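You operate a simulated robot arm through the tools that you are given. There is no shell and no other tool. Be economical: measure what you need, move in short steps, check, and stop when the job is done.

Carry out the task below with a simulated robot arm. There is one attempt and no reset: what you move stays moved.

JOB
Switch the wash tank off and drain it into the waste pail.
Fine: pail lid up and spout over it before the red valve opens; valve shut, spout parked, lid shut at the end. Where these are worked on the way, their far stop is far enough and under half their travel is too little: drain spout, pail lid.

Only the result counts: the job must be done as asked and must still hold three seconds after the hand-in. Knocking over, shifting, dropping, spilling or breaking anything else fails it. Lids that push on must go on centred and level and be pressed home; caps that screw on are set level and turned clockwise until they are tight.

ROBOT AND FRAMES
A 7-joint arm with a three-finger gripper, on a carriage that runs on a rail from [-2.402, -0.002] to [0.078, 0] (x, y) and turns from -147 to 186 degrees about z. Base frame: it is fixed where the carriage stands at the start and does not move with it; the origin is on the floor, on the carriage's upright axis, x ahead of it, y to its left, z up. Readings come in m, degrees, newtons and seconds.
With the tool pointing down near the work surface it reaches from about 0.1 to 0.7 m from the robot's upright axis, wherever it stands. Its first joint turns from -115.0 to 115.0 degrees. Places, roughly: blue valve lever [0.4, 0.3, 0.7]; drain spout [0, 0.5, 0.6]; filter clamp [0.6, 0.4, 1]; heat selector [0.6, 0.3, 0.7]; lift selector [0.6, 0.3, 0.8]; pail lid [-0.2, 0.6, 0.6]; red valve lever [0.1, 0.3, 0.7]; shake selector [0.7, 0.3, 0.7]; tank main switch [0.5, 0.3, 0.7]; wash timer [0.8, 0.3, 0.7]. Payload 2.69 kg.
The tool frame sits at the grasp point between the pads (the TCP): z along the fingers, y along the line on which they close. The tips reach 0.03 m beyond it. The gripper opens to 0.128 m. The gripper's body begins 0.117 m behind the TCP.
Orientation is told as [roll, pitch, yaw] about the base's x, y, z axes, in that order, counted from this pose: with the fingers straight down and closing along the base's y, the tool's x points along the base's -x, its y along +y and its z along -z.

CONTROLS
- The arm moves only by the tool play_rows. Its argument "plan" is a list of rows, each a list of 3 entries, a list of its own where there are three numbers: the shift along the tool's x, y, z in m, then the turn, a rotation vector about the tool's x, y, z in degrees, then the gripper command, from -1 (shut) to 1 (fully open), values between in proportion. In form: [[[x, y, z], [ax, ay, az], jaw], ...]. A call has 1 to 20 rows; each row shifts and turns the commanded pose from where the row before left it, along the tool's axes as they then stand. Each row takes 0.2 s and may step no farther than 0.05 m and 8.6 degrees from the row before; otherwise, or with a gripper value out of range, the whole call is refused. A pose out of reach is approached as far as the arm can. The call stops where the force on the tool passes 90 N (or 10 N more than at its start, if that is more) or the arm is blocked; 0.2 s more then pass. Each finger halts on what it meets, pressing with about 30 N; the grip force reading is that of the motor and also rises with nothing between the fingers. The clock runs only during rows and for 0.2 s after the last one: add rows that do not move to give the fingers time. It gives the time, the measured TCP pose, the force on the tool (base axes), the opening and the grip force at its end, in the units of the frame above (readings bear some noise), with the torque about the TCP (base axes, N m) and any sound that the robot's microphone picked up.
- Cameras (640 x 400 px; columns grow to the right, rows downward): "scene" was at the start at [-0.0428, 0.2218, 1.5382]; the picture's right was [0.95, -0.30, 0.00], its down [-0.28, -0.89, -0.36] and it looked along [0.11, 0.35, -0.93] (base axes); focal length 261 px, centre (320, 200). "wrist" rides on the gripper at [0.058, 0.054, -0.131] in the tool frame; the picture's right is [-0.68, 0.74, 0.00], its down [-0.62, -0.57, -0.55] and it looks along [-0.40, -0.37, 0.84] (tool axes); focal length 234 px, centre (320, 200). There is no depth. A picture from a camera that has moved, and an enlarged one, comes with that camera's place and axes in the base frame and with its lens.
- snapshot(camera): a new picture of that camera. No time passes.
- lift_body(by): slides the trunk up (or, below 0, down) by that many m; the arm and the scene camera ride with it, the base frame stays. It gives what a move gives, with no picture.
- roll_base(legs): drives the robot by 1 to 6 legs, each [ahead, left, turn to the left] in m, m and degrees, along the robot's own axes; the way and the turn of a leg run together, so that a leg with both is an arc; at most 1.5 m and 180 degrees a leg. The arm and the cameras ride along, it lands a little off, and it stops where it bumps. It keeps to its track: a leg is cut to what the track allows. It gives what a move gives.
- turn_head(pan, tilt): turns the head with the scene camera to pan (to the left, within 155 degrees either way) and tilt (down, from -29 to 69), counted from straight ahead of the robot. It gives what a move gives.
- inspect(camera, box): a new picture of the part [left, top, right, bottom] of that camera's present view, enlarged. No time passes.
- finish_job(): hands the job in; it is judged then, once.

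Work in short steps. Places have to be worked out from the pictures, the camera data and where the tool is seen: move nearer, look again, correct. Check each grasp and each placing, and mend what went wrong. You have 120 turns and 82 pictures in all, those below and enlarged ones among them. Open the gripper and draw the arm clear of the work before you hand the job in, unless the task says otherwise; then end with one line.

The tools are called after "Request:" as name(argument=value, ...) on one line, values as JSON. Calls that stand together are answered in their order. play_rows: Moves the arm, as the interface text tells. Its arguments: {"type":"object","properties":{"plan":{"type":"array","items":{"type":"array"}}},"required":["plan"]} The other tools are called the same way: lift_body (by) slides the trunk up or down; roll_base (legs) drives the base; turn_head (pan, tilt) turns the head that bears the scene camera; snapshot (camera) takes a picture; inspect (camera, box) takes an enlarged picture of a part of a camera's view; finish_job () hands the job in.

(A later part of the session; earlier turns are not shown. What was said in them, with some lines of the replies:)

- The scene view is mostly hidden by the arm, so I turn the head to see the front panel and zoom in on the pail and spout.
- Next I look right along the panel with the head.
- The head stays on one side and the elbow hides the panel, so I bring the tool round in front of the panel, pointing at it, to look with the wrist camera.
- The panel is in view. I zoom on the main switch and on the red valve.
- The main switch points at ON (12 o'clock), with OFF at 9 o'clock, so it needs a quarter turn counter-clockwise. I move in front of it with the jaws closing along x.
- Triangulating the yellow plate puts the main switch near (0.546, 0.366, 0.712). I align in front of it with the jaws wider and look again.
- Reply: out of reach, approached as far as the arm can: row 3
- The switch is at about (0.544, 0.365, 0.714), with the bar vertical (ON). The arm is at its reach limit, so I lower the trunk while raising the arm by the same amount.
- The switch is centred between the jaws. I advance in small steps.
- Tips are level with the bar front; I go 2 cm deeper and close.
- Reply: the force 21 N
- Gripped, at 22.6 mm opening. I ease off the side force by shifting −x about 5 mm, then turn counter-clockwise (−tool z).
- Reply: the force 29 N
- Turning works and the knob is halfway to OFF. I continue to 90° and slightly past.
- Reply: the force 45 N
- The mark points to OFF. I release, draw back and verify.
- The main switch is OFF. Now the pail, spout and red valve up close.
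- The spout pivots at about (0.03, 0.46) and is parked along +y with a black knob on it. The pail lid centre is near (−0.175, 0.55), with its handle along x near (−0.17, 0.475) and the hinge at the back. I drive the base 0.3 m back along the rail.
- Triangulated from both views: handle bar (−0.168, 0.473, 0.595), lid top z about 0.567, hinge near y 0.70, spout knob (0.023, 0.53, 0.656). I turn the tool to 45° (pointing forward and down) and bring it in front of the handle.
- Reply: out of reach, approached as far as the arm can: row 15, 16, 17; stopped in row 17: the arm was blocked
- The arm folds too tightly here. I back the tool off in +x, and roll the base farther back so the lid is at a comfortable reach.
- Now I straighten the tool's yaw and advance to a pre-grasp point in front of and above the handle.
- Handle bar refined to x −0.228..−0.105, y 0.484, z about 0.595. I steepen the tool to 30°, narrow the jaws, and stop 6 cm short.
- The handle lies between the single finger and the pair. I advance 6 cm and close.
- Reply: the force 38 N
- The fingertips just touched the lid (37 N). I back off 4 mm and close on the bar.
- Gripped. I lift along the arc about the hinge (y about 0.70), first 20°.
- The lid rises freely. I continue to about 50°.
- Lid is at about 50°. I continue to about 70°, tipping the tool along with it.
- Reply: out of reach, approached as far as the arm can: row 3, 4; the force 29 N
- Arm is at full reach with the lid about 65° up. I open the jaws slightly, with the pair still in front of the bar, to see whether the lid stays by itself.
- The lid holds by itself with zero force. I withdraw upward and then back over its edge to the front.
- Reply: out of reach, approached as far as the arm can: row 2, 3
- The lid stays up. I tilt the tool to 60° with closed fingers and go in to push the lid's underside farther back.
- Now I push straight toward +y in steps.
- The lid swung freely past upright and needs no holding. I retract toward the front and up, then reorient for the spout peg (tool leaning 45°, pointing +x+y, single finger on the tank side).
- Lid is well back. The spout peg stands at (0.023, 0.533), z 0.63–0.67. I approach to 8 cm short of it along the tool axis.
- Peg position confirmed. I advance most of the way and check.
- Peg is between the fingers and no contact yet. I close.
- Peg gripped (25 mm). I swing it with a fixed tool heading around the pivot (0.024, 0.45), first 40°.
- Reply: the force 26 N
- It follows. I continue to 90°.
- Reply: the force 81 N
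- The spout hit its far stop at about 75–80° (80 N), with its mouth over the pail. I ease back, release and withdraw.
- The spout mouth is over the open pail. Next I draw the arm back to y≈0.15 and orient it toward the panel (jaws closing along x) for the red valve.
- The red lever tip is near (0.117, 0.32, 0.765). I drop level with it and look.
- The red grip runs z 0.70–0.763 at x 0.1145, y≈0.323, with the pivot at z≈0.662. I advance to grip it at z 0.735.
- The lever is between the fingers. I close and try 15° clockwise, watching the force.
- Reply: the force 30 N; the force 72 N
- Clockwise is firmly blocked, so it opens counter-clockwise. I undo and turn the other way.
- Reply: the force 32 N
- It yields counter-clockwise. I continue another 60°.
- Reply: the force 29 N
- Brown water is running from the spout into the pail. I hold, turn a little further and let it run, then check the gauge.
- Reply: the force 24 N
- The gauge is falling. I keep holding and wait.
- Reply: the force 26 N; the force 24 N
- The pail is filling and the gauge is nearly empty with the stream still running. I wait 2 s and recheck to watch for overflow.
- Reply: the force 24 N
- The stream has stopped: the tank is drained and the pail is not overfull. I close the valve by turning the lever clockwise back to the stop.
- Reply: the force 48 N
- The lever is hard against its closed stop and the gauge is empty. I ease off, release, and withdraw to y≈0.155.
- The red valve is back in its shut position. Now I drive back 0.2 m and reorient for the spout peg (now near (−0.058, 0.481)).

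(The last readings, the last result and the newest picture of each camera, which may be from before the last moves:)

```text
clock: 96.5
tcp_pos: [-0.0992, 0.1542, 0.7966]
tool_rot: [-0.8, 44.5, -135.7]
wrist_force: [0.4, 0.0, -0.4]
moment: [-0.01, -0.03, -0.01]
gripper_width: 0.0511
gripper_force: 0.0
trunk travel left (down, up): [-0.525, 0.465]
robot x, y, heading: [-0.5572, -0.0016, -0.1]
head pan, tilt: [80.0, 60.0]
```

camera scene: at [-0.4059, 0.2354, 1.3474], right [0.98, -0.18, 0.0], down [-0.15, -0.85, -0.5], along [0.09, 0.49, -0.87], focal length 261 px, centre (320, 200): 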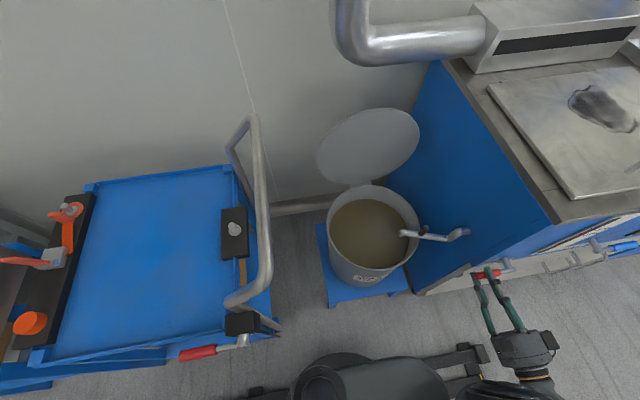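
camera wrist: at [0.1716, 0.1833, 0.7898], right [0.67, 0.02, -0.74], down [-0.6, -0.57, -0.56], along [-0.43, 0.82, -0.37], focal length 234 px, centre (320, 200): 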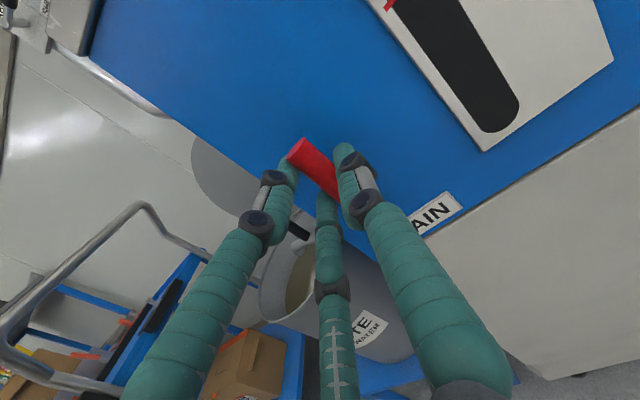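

I move to the stand-off in front of the peg and look.

Request:
play_rows(plan=[[[0.0113, -0.0287, 0.0273], [0, 0, 0], -0.2], [[0.0113, -0.0287, 0.0273], [0, 0, 0], -0.2], [[0.0113, -0.0287, 0.0273], [0, 0, 0], -0.2], [[0.0113, -0.0287, 0.0273], [0, 0, 0], -0.2], [[0.0113, -0.0287, 0.0273], [0, 0, 0], -0.2], [[0.0113, -0.0287, 0.0273], [0, 0, 0], -0.2], [[0.0113, -0.0287, 0.0273], [0, 0, 0], -0.2]])

Request:
snapshot(camera="wrist")

```text
clock: 98.1
tcp_pos: [-0.1068, 0.4318, 0.717]
tool_rot: [-0.9, 44.5, -135.6]
wrist_force: [0.9, 0.0, -0.1]
moment: [-0.04, -0.03, 0.04]
gripper_width: 0.0511
gripper_force: 0.1
trunk travel left (down, up): [-0.525, 0.465]
robot x, y, heading: [-0.5562, -0.0028, -0.2]
head pan, tilt: [80.0, 60.0]
```

```text
15 pictures are left
camera wrist: at [-0.1029, 0.3583, 0.8497], right [0.18, -0.86, -0.48], down [-0.98, -0.18, -0.03], along [-0.06, 0.48, -0.88], focal length 234 px, centre (320, 200)
```

wrist: 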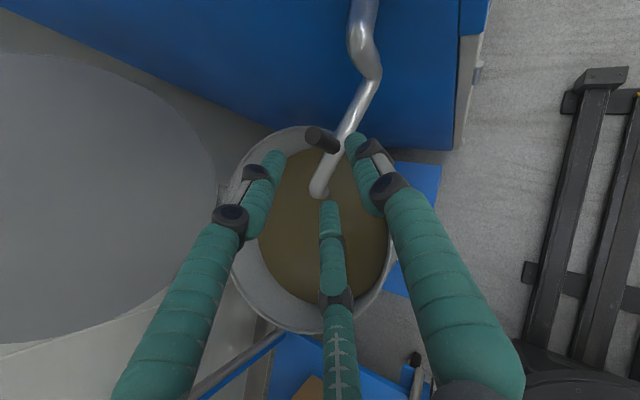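

Peg confirmed at (−0.057, 0.479). I advance and close on it.

Request:
play_rows(plan=[[[0.0015, 0.0005, 0.03], [0, 0, 0], -0.25], [[0.0015, 0.0005, 0.03], [0, 0, 0], -0.25], [[0.0015, 0.0005, 0.015], [0, 0, 0], -0.25], [[0, 0, 0], [0, 0, 0], -1], [[0, 0, 0], [0, 0, 0], -1], [[0, 0, 0], [0, 0, 0], -1], [[0, 0, 0], [0, 0, 0], -1]])

Request:
snapshot(camera="wrist")

```text
clock: 99.7
tcp_pos: [-0.0699, 0.4729, 0.6646]
tool_rot: [-0.8, 44.1, -135.2]
wrist_force: [-17.4, 8.1, -6.3]
moment: [-0.1, 0.95, 0.31]
gripper_width: 0.0251
gripper_force: 38.8
trunk travel left (down, up): [-0.525, 0.465]
robot x, y, heading: [-0.56, 0.0043, -0.3]
head pan, tilt: [80.0, 60.0]
```

```text
14 pictures are left
camera wrist: at [-0.0659, 0.3989, 0.7979], right [0.18, -0.86, -0.48], down [-0.98, -0.19, -0.03], along [-0.06, 0.48, -0.88], focal length 234 px, centre (320, 200)
```

wrist: 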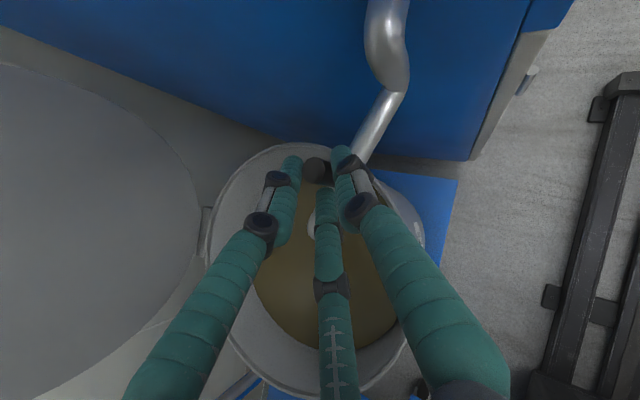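

Gripped. I swing it back along the reverse arc to its parked stop.

Request:
play_rows(plan=[[[0.0098, -0.005, 0.0098], [0, 0, 0], -1], [[0.0103, -0.0026, 0.0103], [0, 0, 0], -1], [[0.0104, 0, 0.0104], [0, 0, 0], -1], [[0.0103, 0.0026, 0.0103], [0, 0, 0], -1], [[0.0098, 0.005, 0.0098], [0, 0, 0], -1], [[0.009, 0.0074, 0.009], [0, 0, 0], -1], [[0.008, 0.0094, 0.008], [0, 0, 0], -1], [[0.002, 0.0028, 0.002], [0, 0, 0], -1]])

Request:
snapshot(camera="wrist")

```text
clock: 101.5
tcp_pos: [0.0095, 0.526, 0.6677]
tool_rot: [-0.7, 44.3, -135.0]
wrist_force: [-43.5, -12.8, 18.1]
moment: [0.27, 1.32, 0.08]
gripper_width: 0.0236
gripper_force: 44.5
trunk travel left (down, up): [-0.525, 0.465]
robot x, y, heading: [-0.5536, -0.0017, -0.4]
head pan, tilt: [80.0, 60.0]
```

```text
13 pictures are left
camera wrist: at [0.013, 0.4528, 0.8014], right [0.18, -0.86, -0.48], down [-0.98, -0.19, -0.03], along [-0.06, 0.48, -0.88], focal length 234 px, centre (320, 200)
```

wrist: 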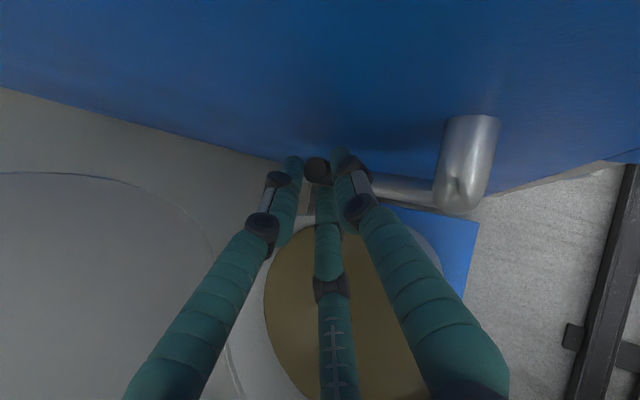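

It is against the parked stop, at the same place as originally. I release and withdraw.

Request:
play_rows(plan=[[[-0.001, -0.0015, -0.001], [0, 0, 0], -0.6], [[0, 0, 0], [0, 0, 0], -0.4], [[0, 0, 0], [0, 0, 0], -0.3], [[0, 0, -0.02], [0, 0, 0], -0.3], [[0, 0, -0.04], [0, 0, 0], -0.3], [[0, 0, -0.04], [0, 0, 0], -0.3], [[0, 0, -0.045], [0, 0, 0], -0.3], [[0, 0, -0.045], [0, 0, 0], -0.3], [[0, 0, -0.045], [0, 0, 0], -0.3]])

Request:
snapshot(camera="scene")

```text
clock: 103.5
tcp_pos: [-0.0996, 0.4085, 0.8344]
tool_rot: [-0.8, 44.6, -135.6]
wrist_force: [0.8, 0.6, -0.5]
moment: [-0.02, -0.03, -0.05]
gripper_width: 0.0448
gripper_force: 0.1
trunk travel left (down, up): [-0.525, 0.465]
robot x, y, heading: [-0.5582, 0.002, -0.4]
head pan, tilt: [80.0, 60.0]
```

```text
12 pictures are left
camera scene: at [-0.6041, 0.233, 1.3477], right [0.98, -0.18, 0.0], down [-0.15, -0.85, -0.5], along [0.09, 0.49, -0.87], focal length 261 px, centre (320, 200)
```

scene: 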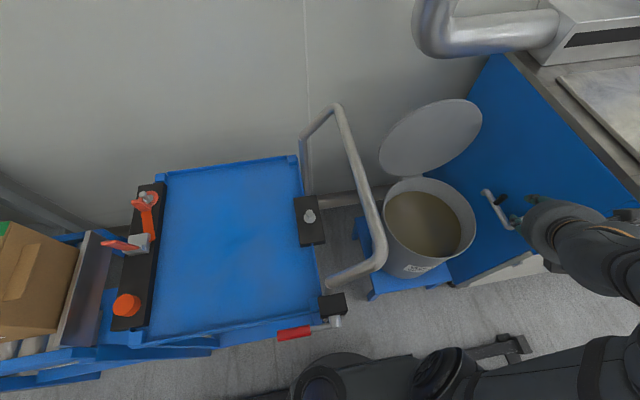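

The spout is parked. To shut the lid I'll hook its top edge (about y 0.74, z 0.88) from behind; first I back off, and turn the tool to yaw 0, 30° lean.

Request:
play_rows(plan=[[[-0.0017, -0.0248, -0.03], [0, 0, 0], -0.3], [[-0.0017, -0.0248, -0.03], [0, 0, 0], -0.3], [[-0.0017, -0.0248, -0.03], [0, 0, 0], -0.3], [[-0.0017, -0.0248, -0.03], [0, 0, 0], -0.3], [[-0.0017, -0.0248, -0.03], [0, 0, 0], -0.3], [[-0.0017, -0.0248, -0.03], [0, 0, 0], -0.3], [[0, 0, 0], [0, 0, -8.2], -0.3], [[0, 0, 0], [0, 0, -8.2], -0.3], [[0, 0, 0], [0, 0, -8.2], -0.3], [[0, 0, 0], [0, 0, -8.2], -0.3], [[0, 0, 0], [0, 0, -8.2], -0.3], [[0, 0, 0], [0, 0, -8.2], -0.3], [[0, 0, 0], [0, 0, -8.2], -0.3], [[0, 0, 0], [0, 0, -8.2], -0.3], [[0, 0, 0], [0, 0, -8.2], -0.3], [[0, 0, 0], [0, 0, -8.2], -0.3], [[0, 0, 0], [0, 0, -8], -0.3]])

Request:
play_rows(plan=[[[0, 0, 0], [0, 5.3, -5.3], 0.3], [[0, 0, 0], [0, 5.3, -5.3], 0.3], [[0, 0, 0], [0, 5.3, -5.3], 0.3], [[0, 0, 0], [0, 5.3, -5.3], 0.5], [[0, 0, 0], [0, 5.3, -5.3], 0.5], [[0, 0, 0], [0, 5.3, -5.3], 0.5], [[0, 0, 0], [7.5, 0, 0], 0.5], [[0, 0, 0], [7.5, 0, 0], 0.5]])

```text
clock: 107.1
tcp_pos: [-0.299, 0.4185, 0.9565]
tool_rot: [44.5, 0.5, -44.9]
wrist_force: [0.4, 0.0, 0.0]
moment: [-0.01, 0.01, 0.02]
gripper_width: 0.0448
gripper_force: 0.1
trunk travel left (down, up): [-0.525, 0.465]
robot x, y, heading: [-0.5596, 0.0027, -0.3]
head pan, tilt: [80.0, 60.0]
```

```text
clock: 108.9
tcp_pos: [-0.3508, 0.4055, 0.9012]
tool_rot: [37.4, 0.8, -11.2]
wrist_force: [0.0, -0.5, 0.2]
moment: [0.0, 0.0, 0.02]
gripper_width: 0.0958
gripper_force: 0.0
out of reach, approached as far as the arm can: row 4, 5, 6, 7, 8
trunk travel left (down, up): [-0.525, 0.465]
robot x, y, heading: [-0.5557, -0.0013, -0.2]
head pan, tilt: [80.0, 60.0]
```

The arm folds too tightly there; I extend outward to x≈−0.16, y≈0.5.

Request:
play_rows(plan=[[[-0.035, 0.0216, 0.0125], [0, 0, 0], 0.5], [[-0.035, 0.0216, 0.0125], [0, 0, 0], 0.5], [[-0.035, 0.0216, 0.0125], [0, 0, 0], 0.5], [[-0.035, 0.0216, 0.0125], [0, 0, 0], 0.5]])

Request:
snapshot(camera="wrist")

Request:
snapshot(camera="scene")

```text
clock: 109.9
tcp_pos: [-0.3181, 0.456, 0.8673]
tool_rot: [37.5, 0.9, -11.3]
wrist_force: [-0.3, 0.1, -0.5]
moment: [0.03, -0.03, -0.01]
gripper_width: 0.0961
gripper_force: 0.1
out of reach, approached as far as the arm can: row 1, 2, 3, 4
trunk travel left (down, up): [-0.525, 0.465]
robot x, y, heading: [-0.5586, -0.0026, -0.1]
head pan, tilt: [80.0, 60.0]
```

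```text
11 pictures are left
camera wrist: at [-0.381, 0.4303, 1.0029], right [0.78, 0.44, 0.44], down [0.45, -0.89, 0.08], along [0.43, 0.13, -0.89], focal length 234 px, centre (320, 200)
```

wrist: 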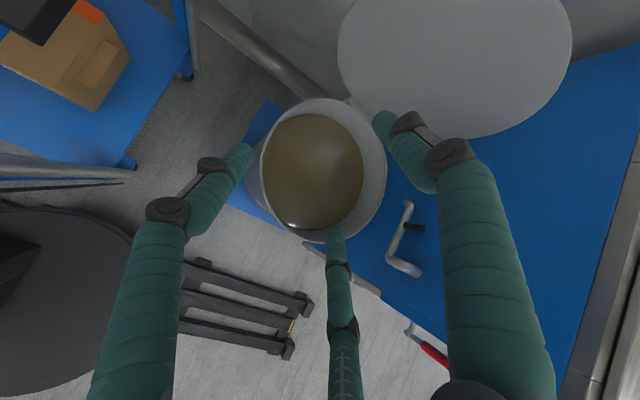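

```text
10 pictures are left
camera scene: at [-0.6041, 0.2336, 1.3476], right [0.98, -0.18, 0.0], down [-0.15, -0.85, -0.5], along [0.09, 0.49, -0.87], focal length 261 px, centre (320, 200)
```

scene: 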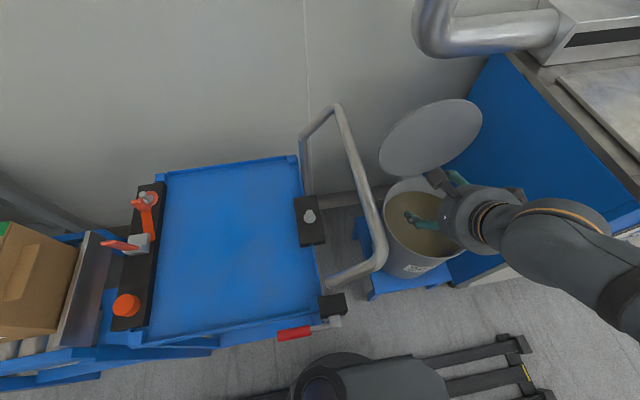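

The IK is stuck in this posture. I undo the yaw, move to (−0.19, 0.43, 0.88), where this same re-orientation worked earlier, and repeat it there.

Request:
play_rows(plan=[[[0, 0, 0], [-7.5, 0, 0], 0.5], [[0, 0, 0], [-7.5, 0, 0], 0.5], [[0, 0, 0], [0, -5.3, 5.3], 0.5], [[0, 0, 0], [0, -5.3, 5.3], 0.5], [[0, 0, 0], [0, -5.3, 5.3], 0.5], [[0, 0, 0], [0, -5.3, 5.3], 0.5], [[0, 0, 0], [0, -5.3, 5.3], 0.5], [[0, 0, 0], [0, -5.3, 5.3], 0.5], [[0, 0, 0], [0, 0, 0], 0.5]])

```text
clock: 111.9
tcp_pos: [-0.3017, 0.457, 0.8672]
tool_rot: [46.9, 1.5, -57.6]
wrist_force: [0.8, -0.4, 0.7]
moment: [0.01, 0.0, 0.01]
gripper_width: 0.0962
gripper_force: 0.0
out of reach, approached as far as the arm can: row 1, 2
trunk travel left (down, up): [-0.525, 0.465]
robot x, y, heading: [-0.5555, -0.0, -0.4]
head pan, tilt: [80.0, 60.0]
```

Now I translate to (−0.19, 0.43, 0.88) and then yaw back to 0.

Request:
play_rows(plan=[[[-0.019, 0.0177, 0.0116], [0, 0, 0], 0.5], [[-0.019, 0.0177, 0.0116], [0, 0, 0], 0.5], [[-0.019, 0.0177, 0.0116], [0, 0, 0], 0.5], [[-0.019, 0.0177, 0.0116], [0, 0, 0], 0.5], [[0, 0, 0], [0, 5.26, -4.91], 0.5], [[0, 0, 0], [0, 5.26, -4.91], 0.5], [[0, 0, 0], [0, 5.26, -4.91], 0.5], [[0, 0, 0], [0, 5.26, -4.91], 0.5], [[0, 0, 0], [0, 5.26, -4.91], 0.5], [[0, 0, 0], [0, 5.26, -4.91], 0.5], [[0, 0, 0], [0, 5.26, -4.91], 0.5], [[0, 0, 0], [0, 5.26, -4.91], 0.5]])

```text
clock: 114.5
tcp_pos: [-0.1914, 0.446, 0.8916]
tool_rot: [50.2, 0.2, -5.2]
wrist_force: [-0.2, 0.6, -0.5]
moment: [-0.03, -0.07, -0.02]
gripper_width: 0.0958
gripper_force: 0.1
out of reach, approached as far as the arm can: row 10
trunk travel left (down, up): [-0.525, 0.465]
robot x, y, heading: [-0.5562, -0.0009, 0.3]
head pan, tilt: [80.0, 60.0]
```

Good. Now I extend toward the lid's top edge, staying above it.

Request:
play_rows(plan=[[[0, 0.032, 0.0277], [0, 0, 0], 0.5], [[0, 0.032, 0.0277], [0, 0, 0], 0.5], [[0, 0.032, 0.0277], [0, 0, 0], 0.5], [[0, 0.032, 0.0277], [0, 0, 0], 0.5], [[0, 0.032, 0.0277], [0, 0, 0], 0.5], [[0, 0.032, 0.0277], [0, 0, 0], 0.5]])

Request:
snapshot(camera="wrist")

```text
clock: 115.9
tcp_pos: [-0.1695, 0.6956, 0.9332]
tool_rot: [50.2, 0.1, -5.2]
wrist_force: [-0.2, 0.7, 0.4]
moment: [-0.01, 0.0, 0.01]
gripper_width: 0.096
gripper_force: 0.2
trunk travel left (down, up): [-0.525, 0.465]
robot x, y, heading: [-0.5564, 0.001, -0.0]
head pan, tilt: [80.0, 60.0]
```

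```text
9 pictures are left
camera wrist: at [-0.2326, 0.636, 1.0578], right [0.72, 0.41, 0.56], down [0.54, -0.84, -0.08], along [0.44, 0.37, -0.82], focal length 234 px, centre (320, 200)
```

wrist: 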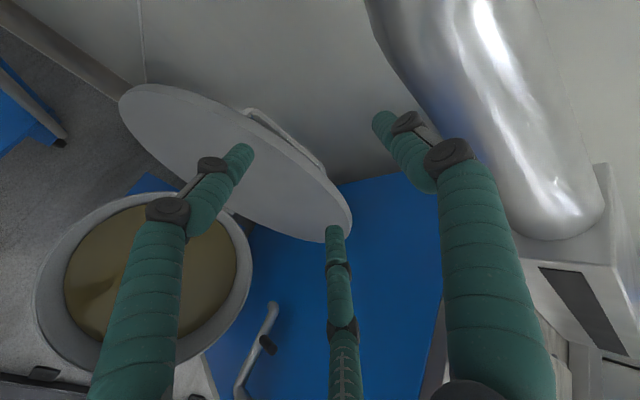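

The lid edge and handle are visible behind. I lower so the single finger drops behind the edge with the pair in front.

Request:
play_rows(plan=[[[0, -0.0153, 0.0226], [0, 0, 0], 0.5], [[0, -0.0153, 0.0226], [0, 0, 0], 0.5], [[0, -0.0153, 0.0226], [0, 0, 0], 0.5], [[0, -0.0153, 0.0226], [0, 0, 0], 0.5]])

Request:
snapshot(camera="wrist")

```text
clock: 116.9
tcp_pos: [-0.1655, 0.7257, 0.8271]
tool_rot: [50.0, 0.0, -5.1]
wrist_force: [-4.6, -2.0, -1.2]
moment: [0.2, -0.29, -0.28]
gripper_width: 0.112
gripper_force: 6.4
trunk travel left (down, up): [-0.525, 0.465]
robot x, y, heading: [-0.5558, -0.0014, -0.6]
head pan, tilt: [80.0, 60.0]
```

```text
8 pictures are left
camera wrist: at [-0.2299, 0.6659, 0.9526], right [0.72, 0.41, 0.56], down [0.54, -0.83, -0.08], along [0.44, 0.37, -0.82], focal length 234 px, centre (320, 200)
```

wrist: 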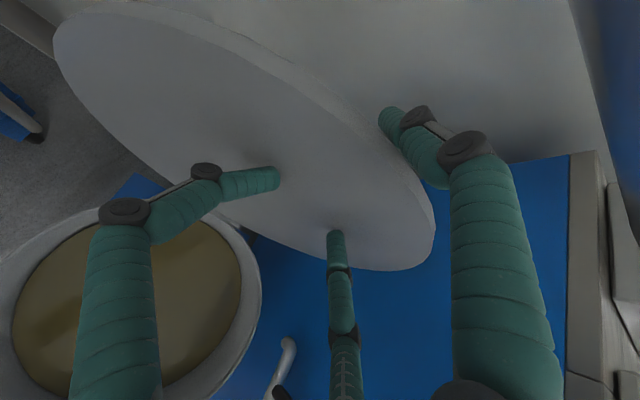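

The lid edge is straddled, with the single finger behind it. I pull toward −y.

Request:
play_rows(plan=[[[0, -0.0193, -0.023], [0, 0, 0], 0.5], [[0, -0.0193, -0.023], [0, 0, 0], 0.5], [[0, -0.0193, -0.023], [0, 0, 0], 0.5], [[0, -0.0193, -0.023], [0, 0, 0], 0.5], [[0, -0.0193, -0.023], [0, 0, 0], 0.5], [[0, -0.0193, -0.023], [0, 0, 0], 0.5]])

Request:
snapshot(camera="wrist")

```text
clock: 118.3
tcp_pos: [-0.1806, 0.5453, 0.8288]
tool_rot: [50.3, 0.1, -5.2]
wrist_force: [0.4, -0.1, -1.0]
moment: [0.01, -0.01, -0.01]
gripper_width: 0.0961
gripper_force: 0.1
trunk travel left (down, up): [-0.525, 0.465]
robot x, y, heading: [-0.5595, -0.0026, -0.4]
head pan, tilt: [80.0, 60.0]
```

```text
7 pictures are left
camera wrist: at [-0.2449, 0.4852, 0.9527], right [0.72, 0.41, 0.57], down [0.54, -0.84, -0.09], along [0.44, 0.37, -0.82], focal length 234 px, centre (320, 200)
```

wrist: 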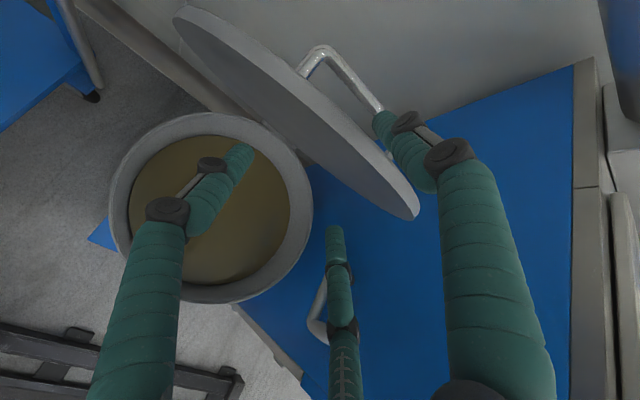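

The lid has come past upright and stays. I pull 7 cm more, then lift the hand clear above the edge and close the fingers.

Request:
play_rows(plan=[[[0, -0.0193, -0.023], [0, 0, 0], 0.5], [[0, -0.0193, -0.023], [0, 0, 0], 0.5], [[0, -0.0065, -0.0077], [0, 0, 0], 0.5], [[0, 0.0306, -0.0257], [0, 0, 0], 0.5], [[0, 0.0306, -0.0257], [0, 0, 0], 0.5], [[0, 0.0306, -0.0257], [0, 0, 0], 0.0], [[0, 0.0306, -0.0257], [0, 0, 0], -1], [[0, 0, 0], [0, 0, 0], -1], [[0, 0, 0], [0, 0, 0], -1], [[0, 0, 0], [0, 0, 0], -1]])

Request:
snapshot(camera="wrist")

```text
clock: 120.5
tcp_pos: [-0.1902, 0.4757, 0.9862]
tool_rot: [50.3, 0.1, -5.3]
wrist_force: [0.9, -0.3, 0.8]
moment: [-0.04, -0.03, -0.02]
gripper_width: 0.0114
gripper_force: 1.2
trunk travel left (down, up): [-0.525, 0.465]
robot x, y, heading: [-0.556, -0.002, -0.1]
head pan, tilt: [80.0, 60.0]
```

```text
6 pictures are left
camera wrist: at [-0.2539, 0.4154, 1.1111], right [0.72, 0.41, 0.57], down [0.54, -0.84, -0.09], along [0.44, 0.37, -0.82], focal length 234 px, centre (320, 200)
```

wrist: 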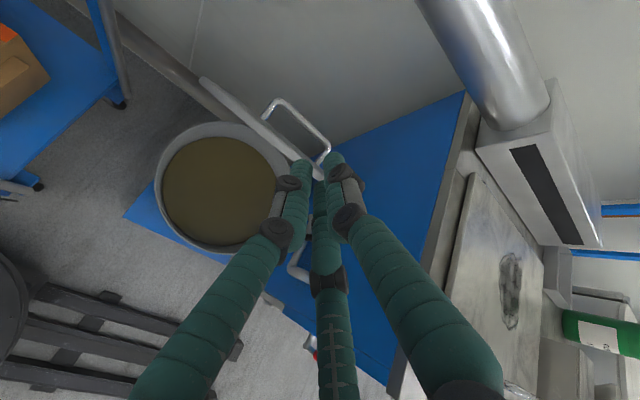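

The lid is at about 62° now, edge-on to the wrist camera. I tilt to 35° and go over behind it with closed fingers.

Request:
play_rows(plan=[[[0, 0, 0], [7.5, 0, 0], -1], [[0, 0, 0], [7.5, 0, 0], -1], [[0, 0.0205, 0.0353], [0, 0, 0], -1], [[0, 0.0205, 0.0353], [0, 0, 0], -1], [[0, 0.0205, 0.0353], [0, 0, 0], -1], [[0, 0.0205, 0.0353], [0, 0, 0], -1], [[0, 0.0205, 0.0353], [0, 0, 0], -1], [[0, -0.0215, 0.0307], [0, 0, 0], -1], [[0, -0.0215, 0.0307], [0, 0, 0], -1]])

Request:
snapshot(camera="wrist")

```text
clock: 122.5
tcp_pos: [-0.1716, 0.6629, 0.828]
tool_rot: [35.4, 0.0, -5.2]
wrist_force: [0.3, -0.3, 0.3]
moment: [0.0, -0.01, -0.01]
gripper_width: 0.0022
gripper_force: 29.5
trunk travel left (down, up): [-0.525, 0.465]
robot x, y, heading: [-0.5571, -0.0009, -0.0]
head pan, tilt: [80.0, 60.0]
```

```text
5 pictures are left
camera wrist: at [-0.2326, 0.6372, 0.9646], right [0.73, 0.54, 0.43], down [0.54, -0.83, 0.12], along [0.42, 0.14, -0.9], focal length 234 px, centre (320, 200)
```

wrist: 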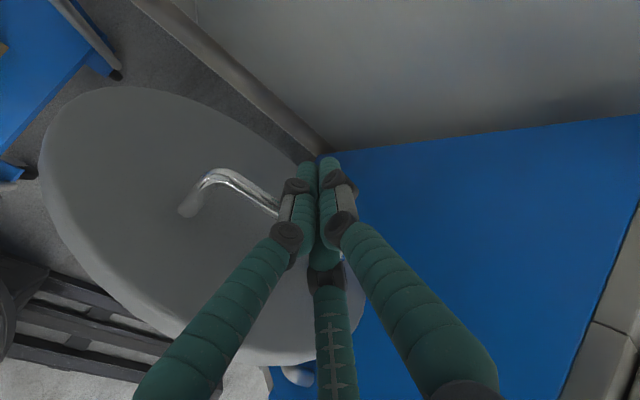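

The fingers are behind the lid's handle. I sweep the closed fingers forward and down along the arc, most of the way.

Request:
play_rows(plan=[[[0, -0.0274, -0.0136], [0, 0, 0], -1], [[0, -0.029, -0.01], [0, 0, 0], -1], [[0, -0.03, -0.0063], [0, 0, 0], -1], [[0, -0.0306, -0.0024], [0, 0, 0], -1], [[0, -0.0307, 0.0016], [0, 0, 0], -1], [[0, -0.0302, 0.0055], [0, 0, 0], -1], [[0, -0.0293, 0.0093], [0, 0, 0], -1]])

Request:
snapshot(camera="scene")

```text
clock: 124.1
tcp_pos: [-0.1867, 0.4845, 0.7182]
tool_rot: [35.3, -0.1, -5.3]
wrist_force: [-0.2, 0.2, 0.0]
moment: [-0.04, -0.03, 0.01]
gripper_width: 0.0021
gripper_force: 29.7
trunk travel left (down, up): [-0.525, 0.465]
robot x, y, heading: [-0.5554, -0.0029, -0.3]
head pan, tilt: [80.0, 60.0]
```

```text
4 pictures are left
camera scene: at [-0.604, 0.2335, 1.3477], right [0.98, -0.18, 0.0], down [-0.15, -0.85, -0.5], along [0.09, 0.49, -0.87], focal length 261 px, centre (320, 200)
```

scene: 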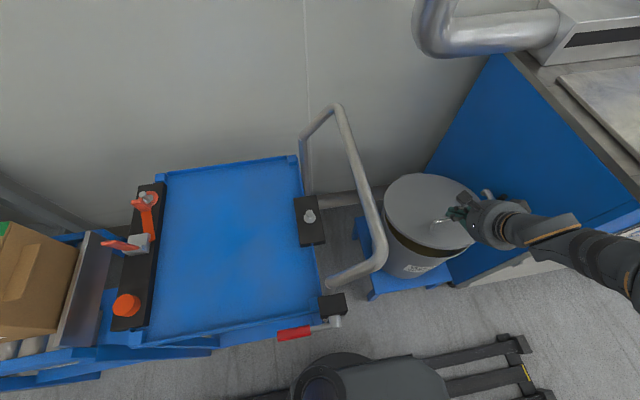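

The lid is nearly shut. I press down the rest.

Request:
play_rows(plan=[[[0, -0.0278, 0.0129], [0, 0, 0], -1], [[0, -0.026, 0.0163], [0, 0, 0], -1], [[0, -0.0119, 0.01], [0, 0, 0], -1], [[0, -0.0057, 0.0082], [0, 0, 0], -1], [[0, -0.0057, 0.0082], [0, 0, 0], -1]])

Request:
inspect(camera="scene", box=[350, 150, 530, 300])

```text
clock: 125.3
tcp_pos: [-0.1916, 0.4519, 0.6461]
tool_rot: [36.6, -0.2, -5.5]
wrist_force: [-11.2, -43.5, 73.7]
moment: [0.0, 1.33, 0.87]
gripper_width: 0.0022
gripper_force: 29.3
trunk travel left (down, up): [-0.525, 0.465]
robot x, y, heading: [-0.5599, -0.0026, -0.3]
head pan, tilt: [80.0, 60.0]
```

```text
2.67 times, centred on (440, 225) of scene
camera zoom: at [-0.6104, 0.2227, 1.3508], right [0.98, -0.18, 0.0], down [-0.15, -0.85, -0.51], along [0.09, 0.5, -0.86], focal length 696 px, centre (0, 133)
```

zoom: 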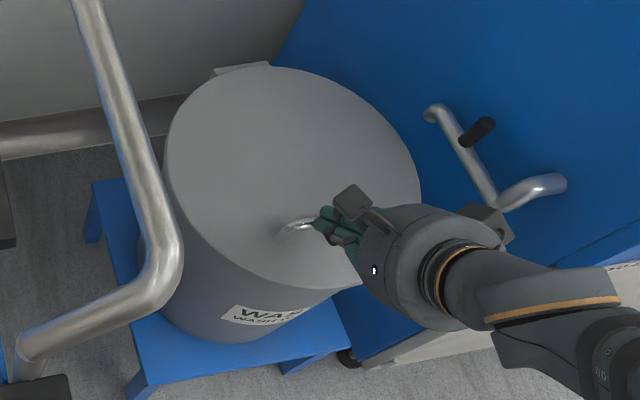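

The lid is shut and was pressed firmly. I withdraw the arm up and back and open the gripper.

Request:
play_rows(plan=[[[0, 0.015, -0.024], [0, 0, 0], -1], [[0, 0.015, -0.03], [0, 0, 0], -1], [[0, 0.015, -0.035], [0, 0, 0], -1], [[0, 0.015, -0.035], [0, 0, 0], 0], [[0, 0, -0.04], [0, 0, 0], 0.5], [[0, 0, -0.03], [0, 0, 0], 0.5], [[0, 0, 0], [0, 0, 0], 0.5]])

Request:
snapshot(camera="wrist")

Request:
inspect(camera="scene", box=[350, 130, 640, 310])

```text
clock: 126.9
tcp_pos: [-0.1964, 0.3887, 0.8257]
tool_rot: [35.2, 0.0, -5.4]
wrist_force: [0.2, -0.1, -0.2]
moment: [0.0, 0.02, 0.01]
gripper_width: 0.0713
gripper_force: 0.0
trunk travel left (down, up): [-0.525, 0.465]
robot x, y, heading: [-0.5566, -0.0059, -0.3]
head pan, tilt: [80.0, 60.0]
```

```text
2 pictures are left
camera wrist: at [-0.2567, 0.362, 0.9628], right [0.73, 0.54, 0.42], down [0.54, -0.83, 0.12], along [0.42, 0.14, -0.9], focal length 234 px, centre (320, 200)
```

wrist: 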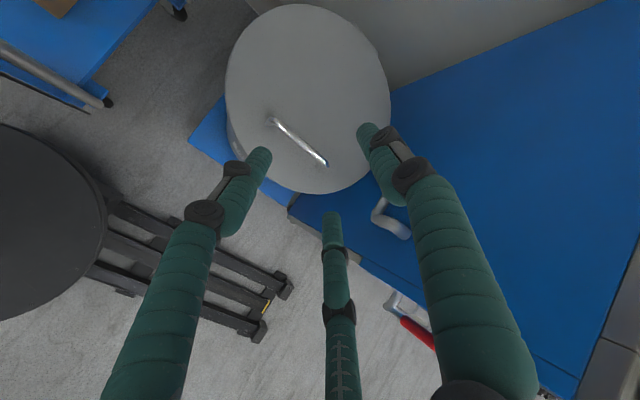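

```text
2.21 times, centred on (495, 220) of scene
camera zoom: at [-0.604, 0.2338, 1.3476], right [0.98, -0.18, 0.0], down [-0.15, -0.85, -0.5], along [0.09, 0.49, -0.87], focal length 576 px, centre (-66, 156)
```

zoom: 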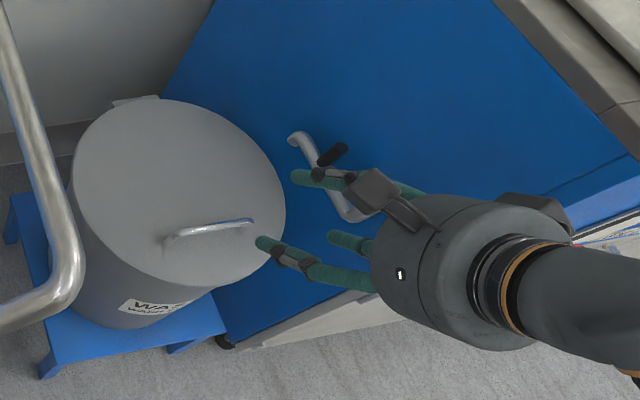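

The lid is shut, the spout parked, the valve closed, the switch off, and the arm is clear with the gripper open. I hand the job in.

Request:
finish_job()

```text
The job is handed in.
```

The wash tank is switched off and drained into the waste pail. The red valve is shut, the spout parked and the pail lid closed, with no spill seen.
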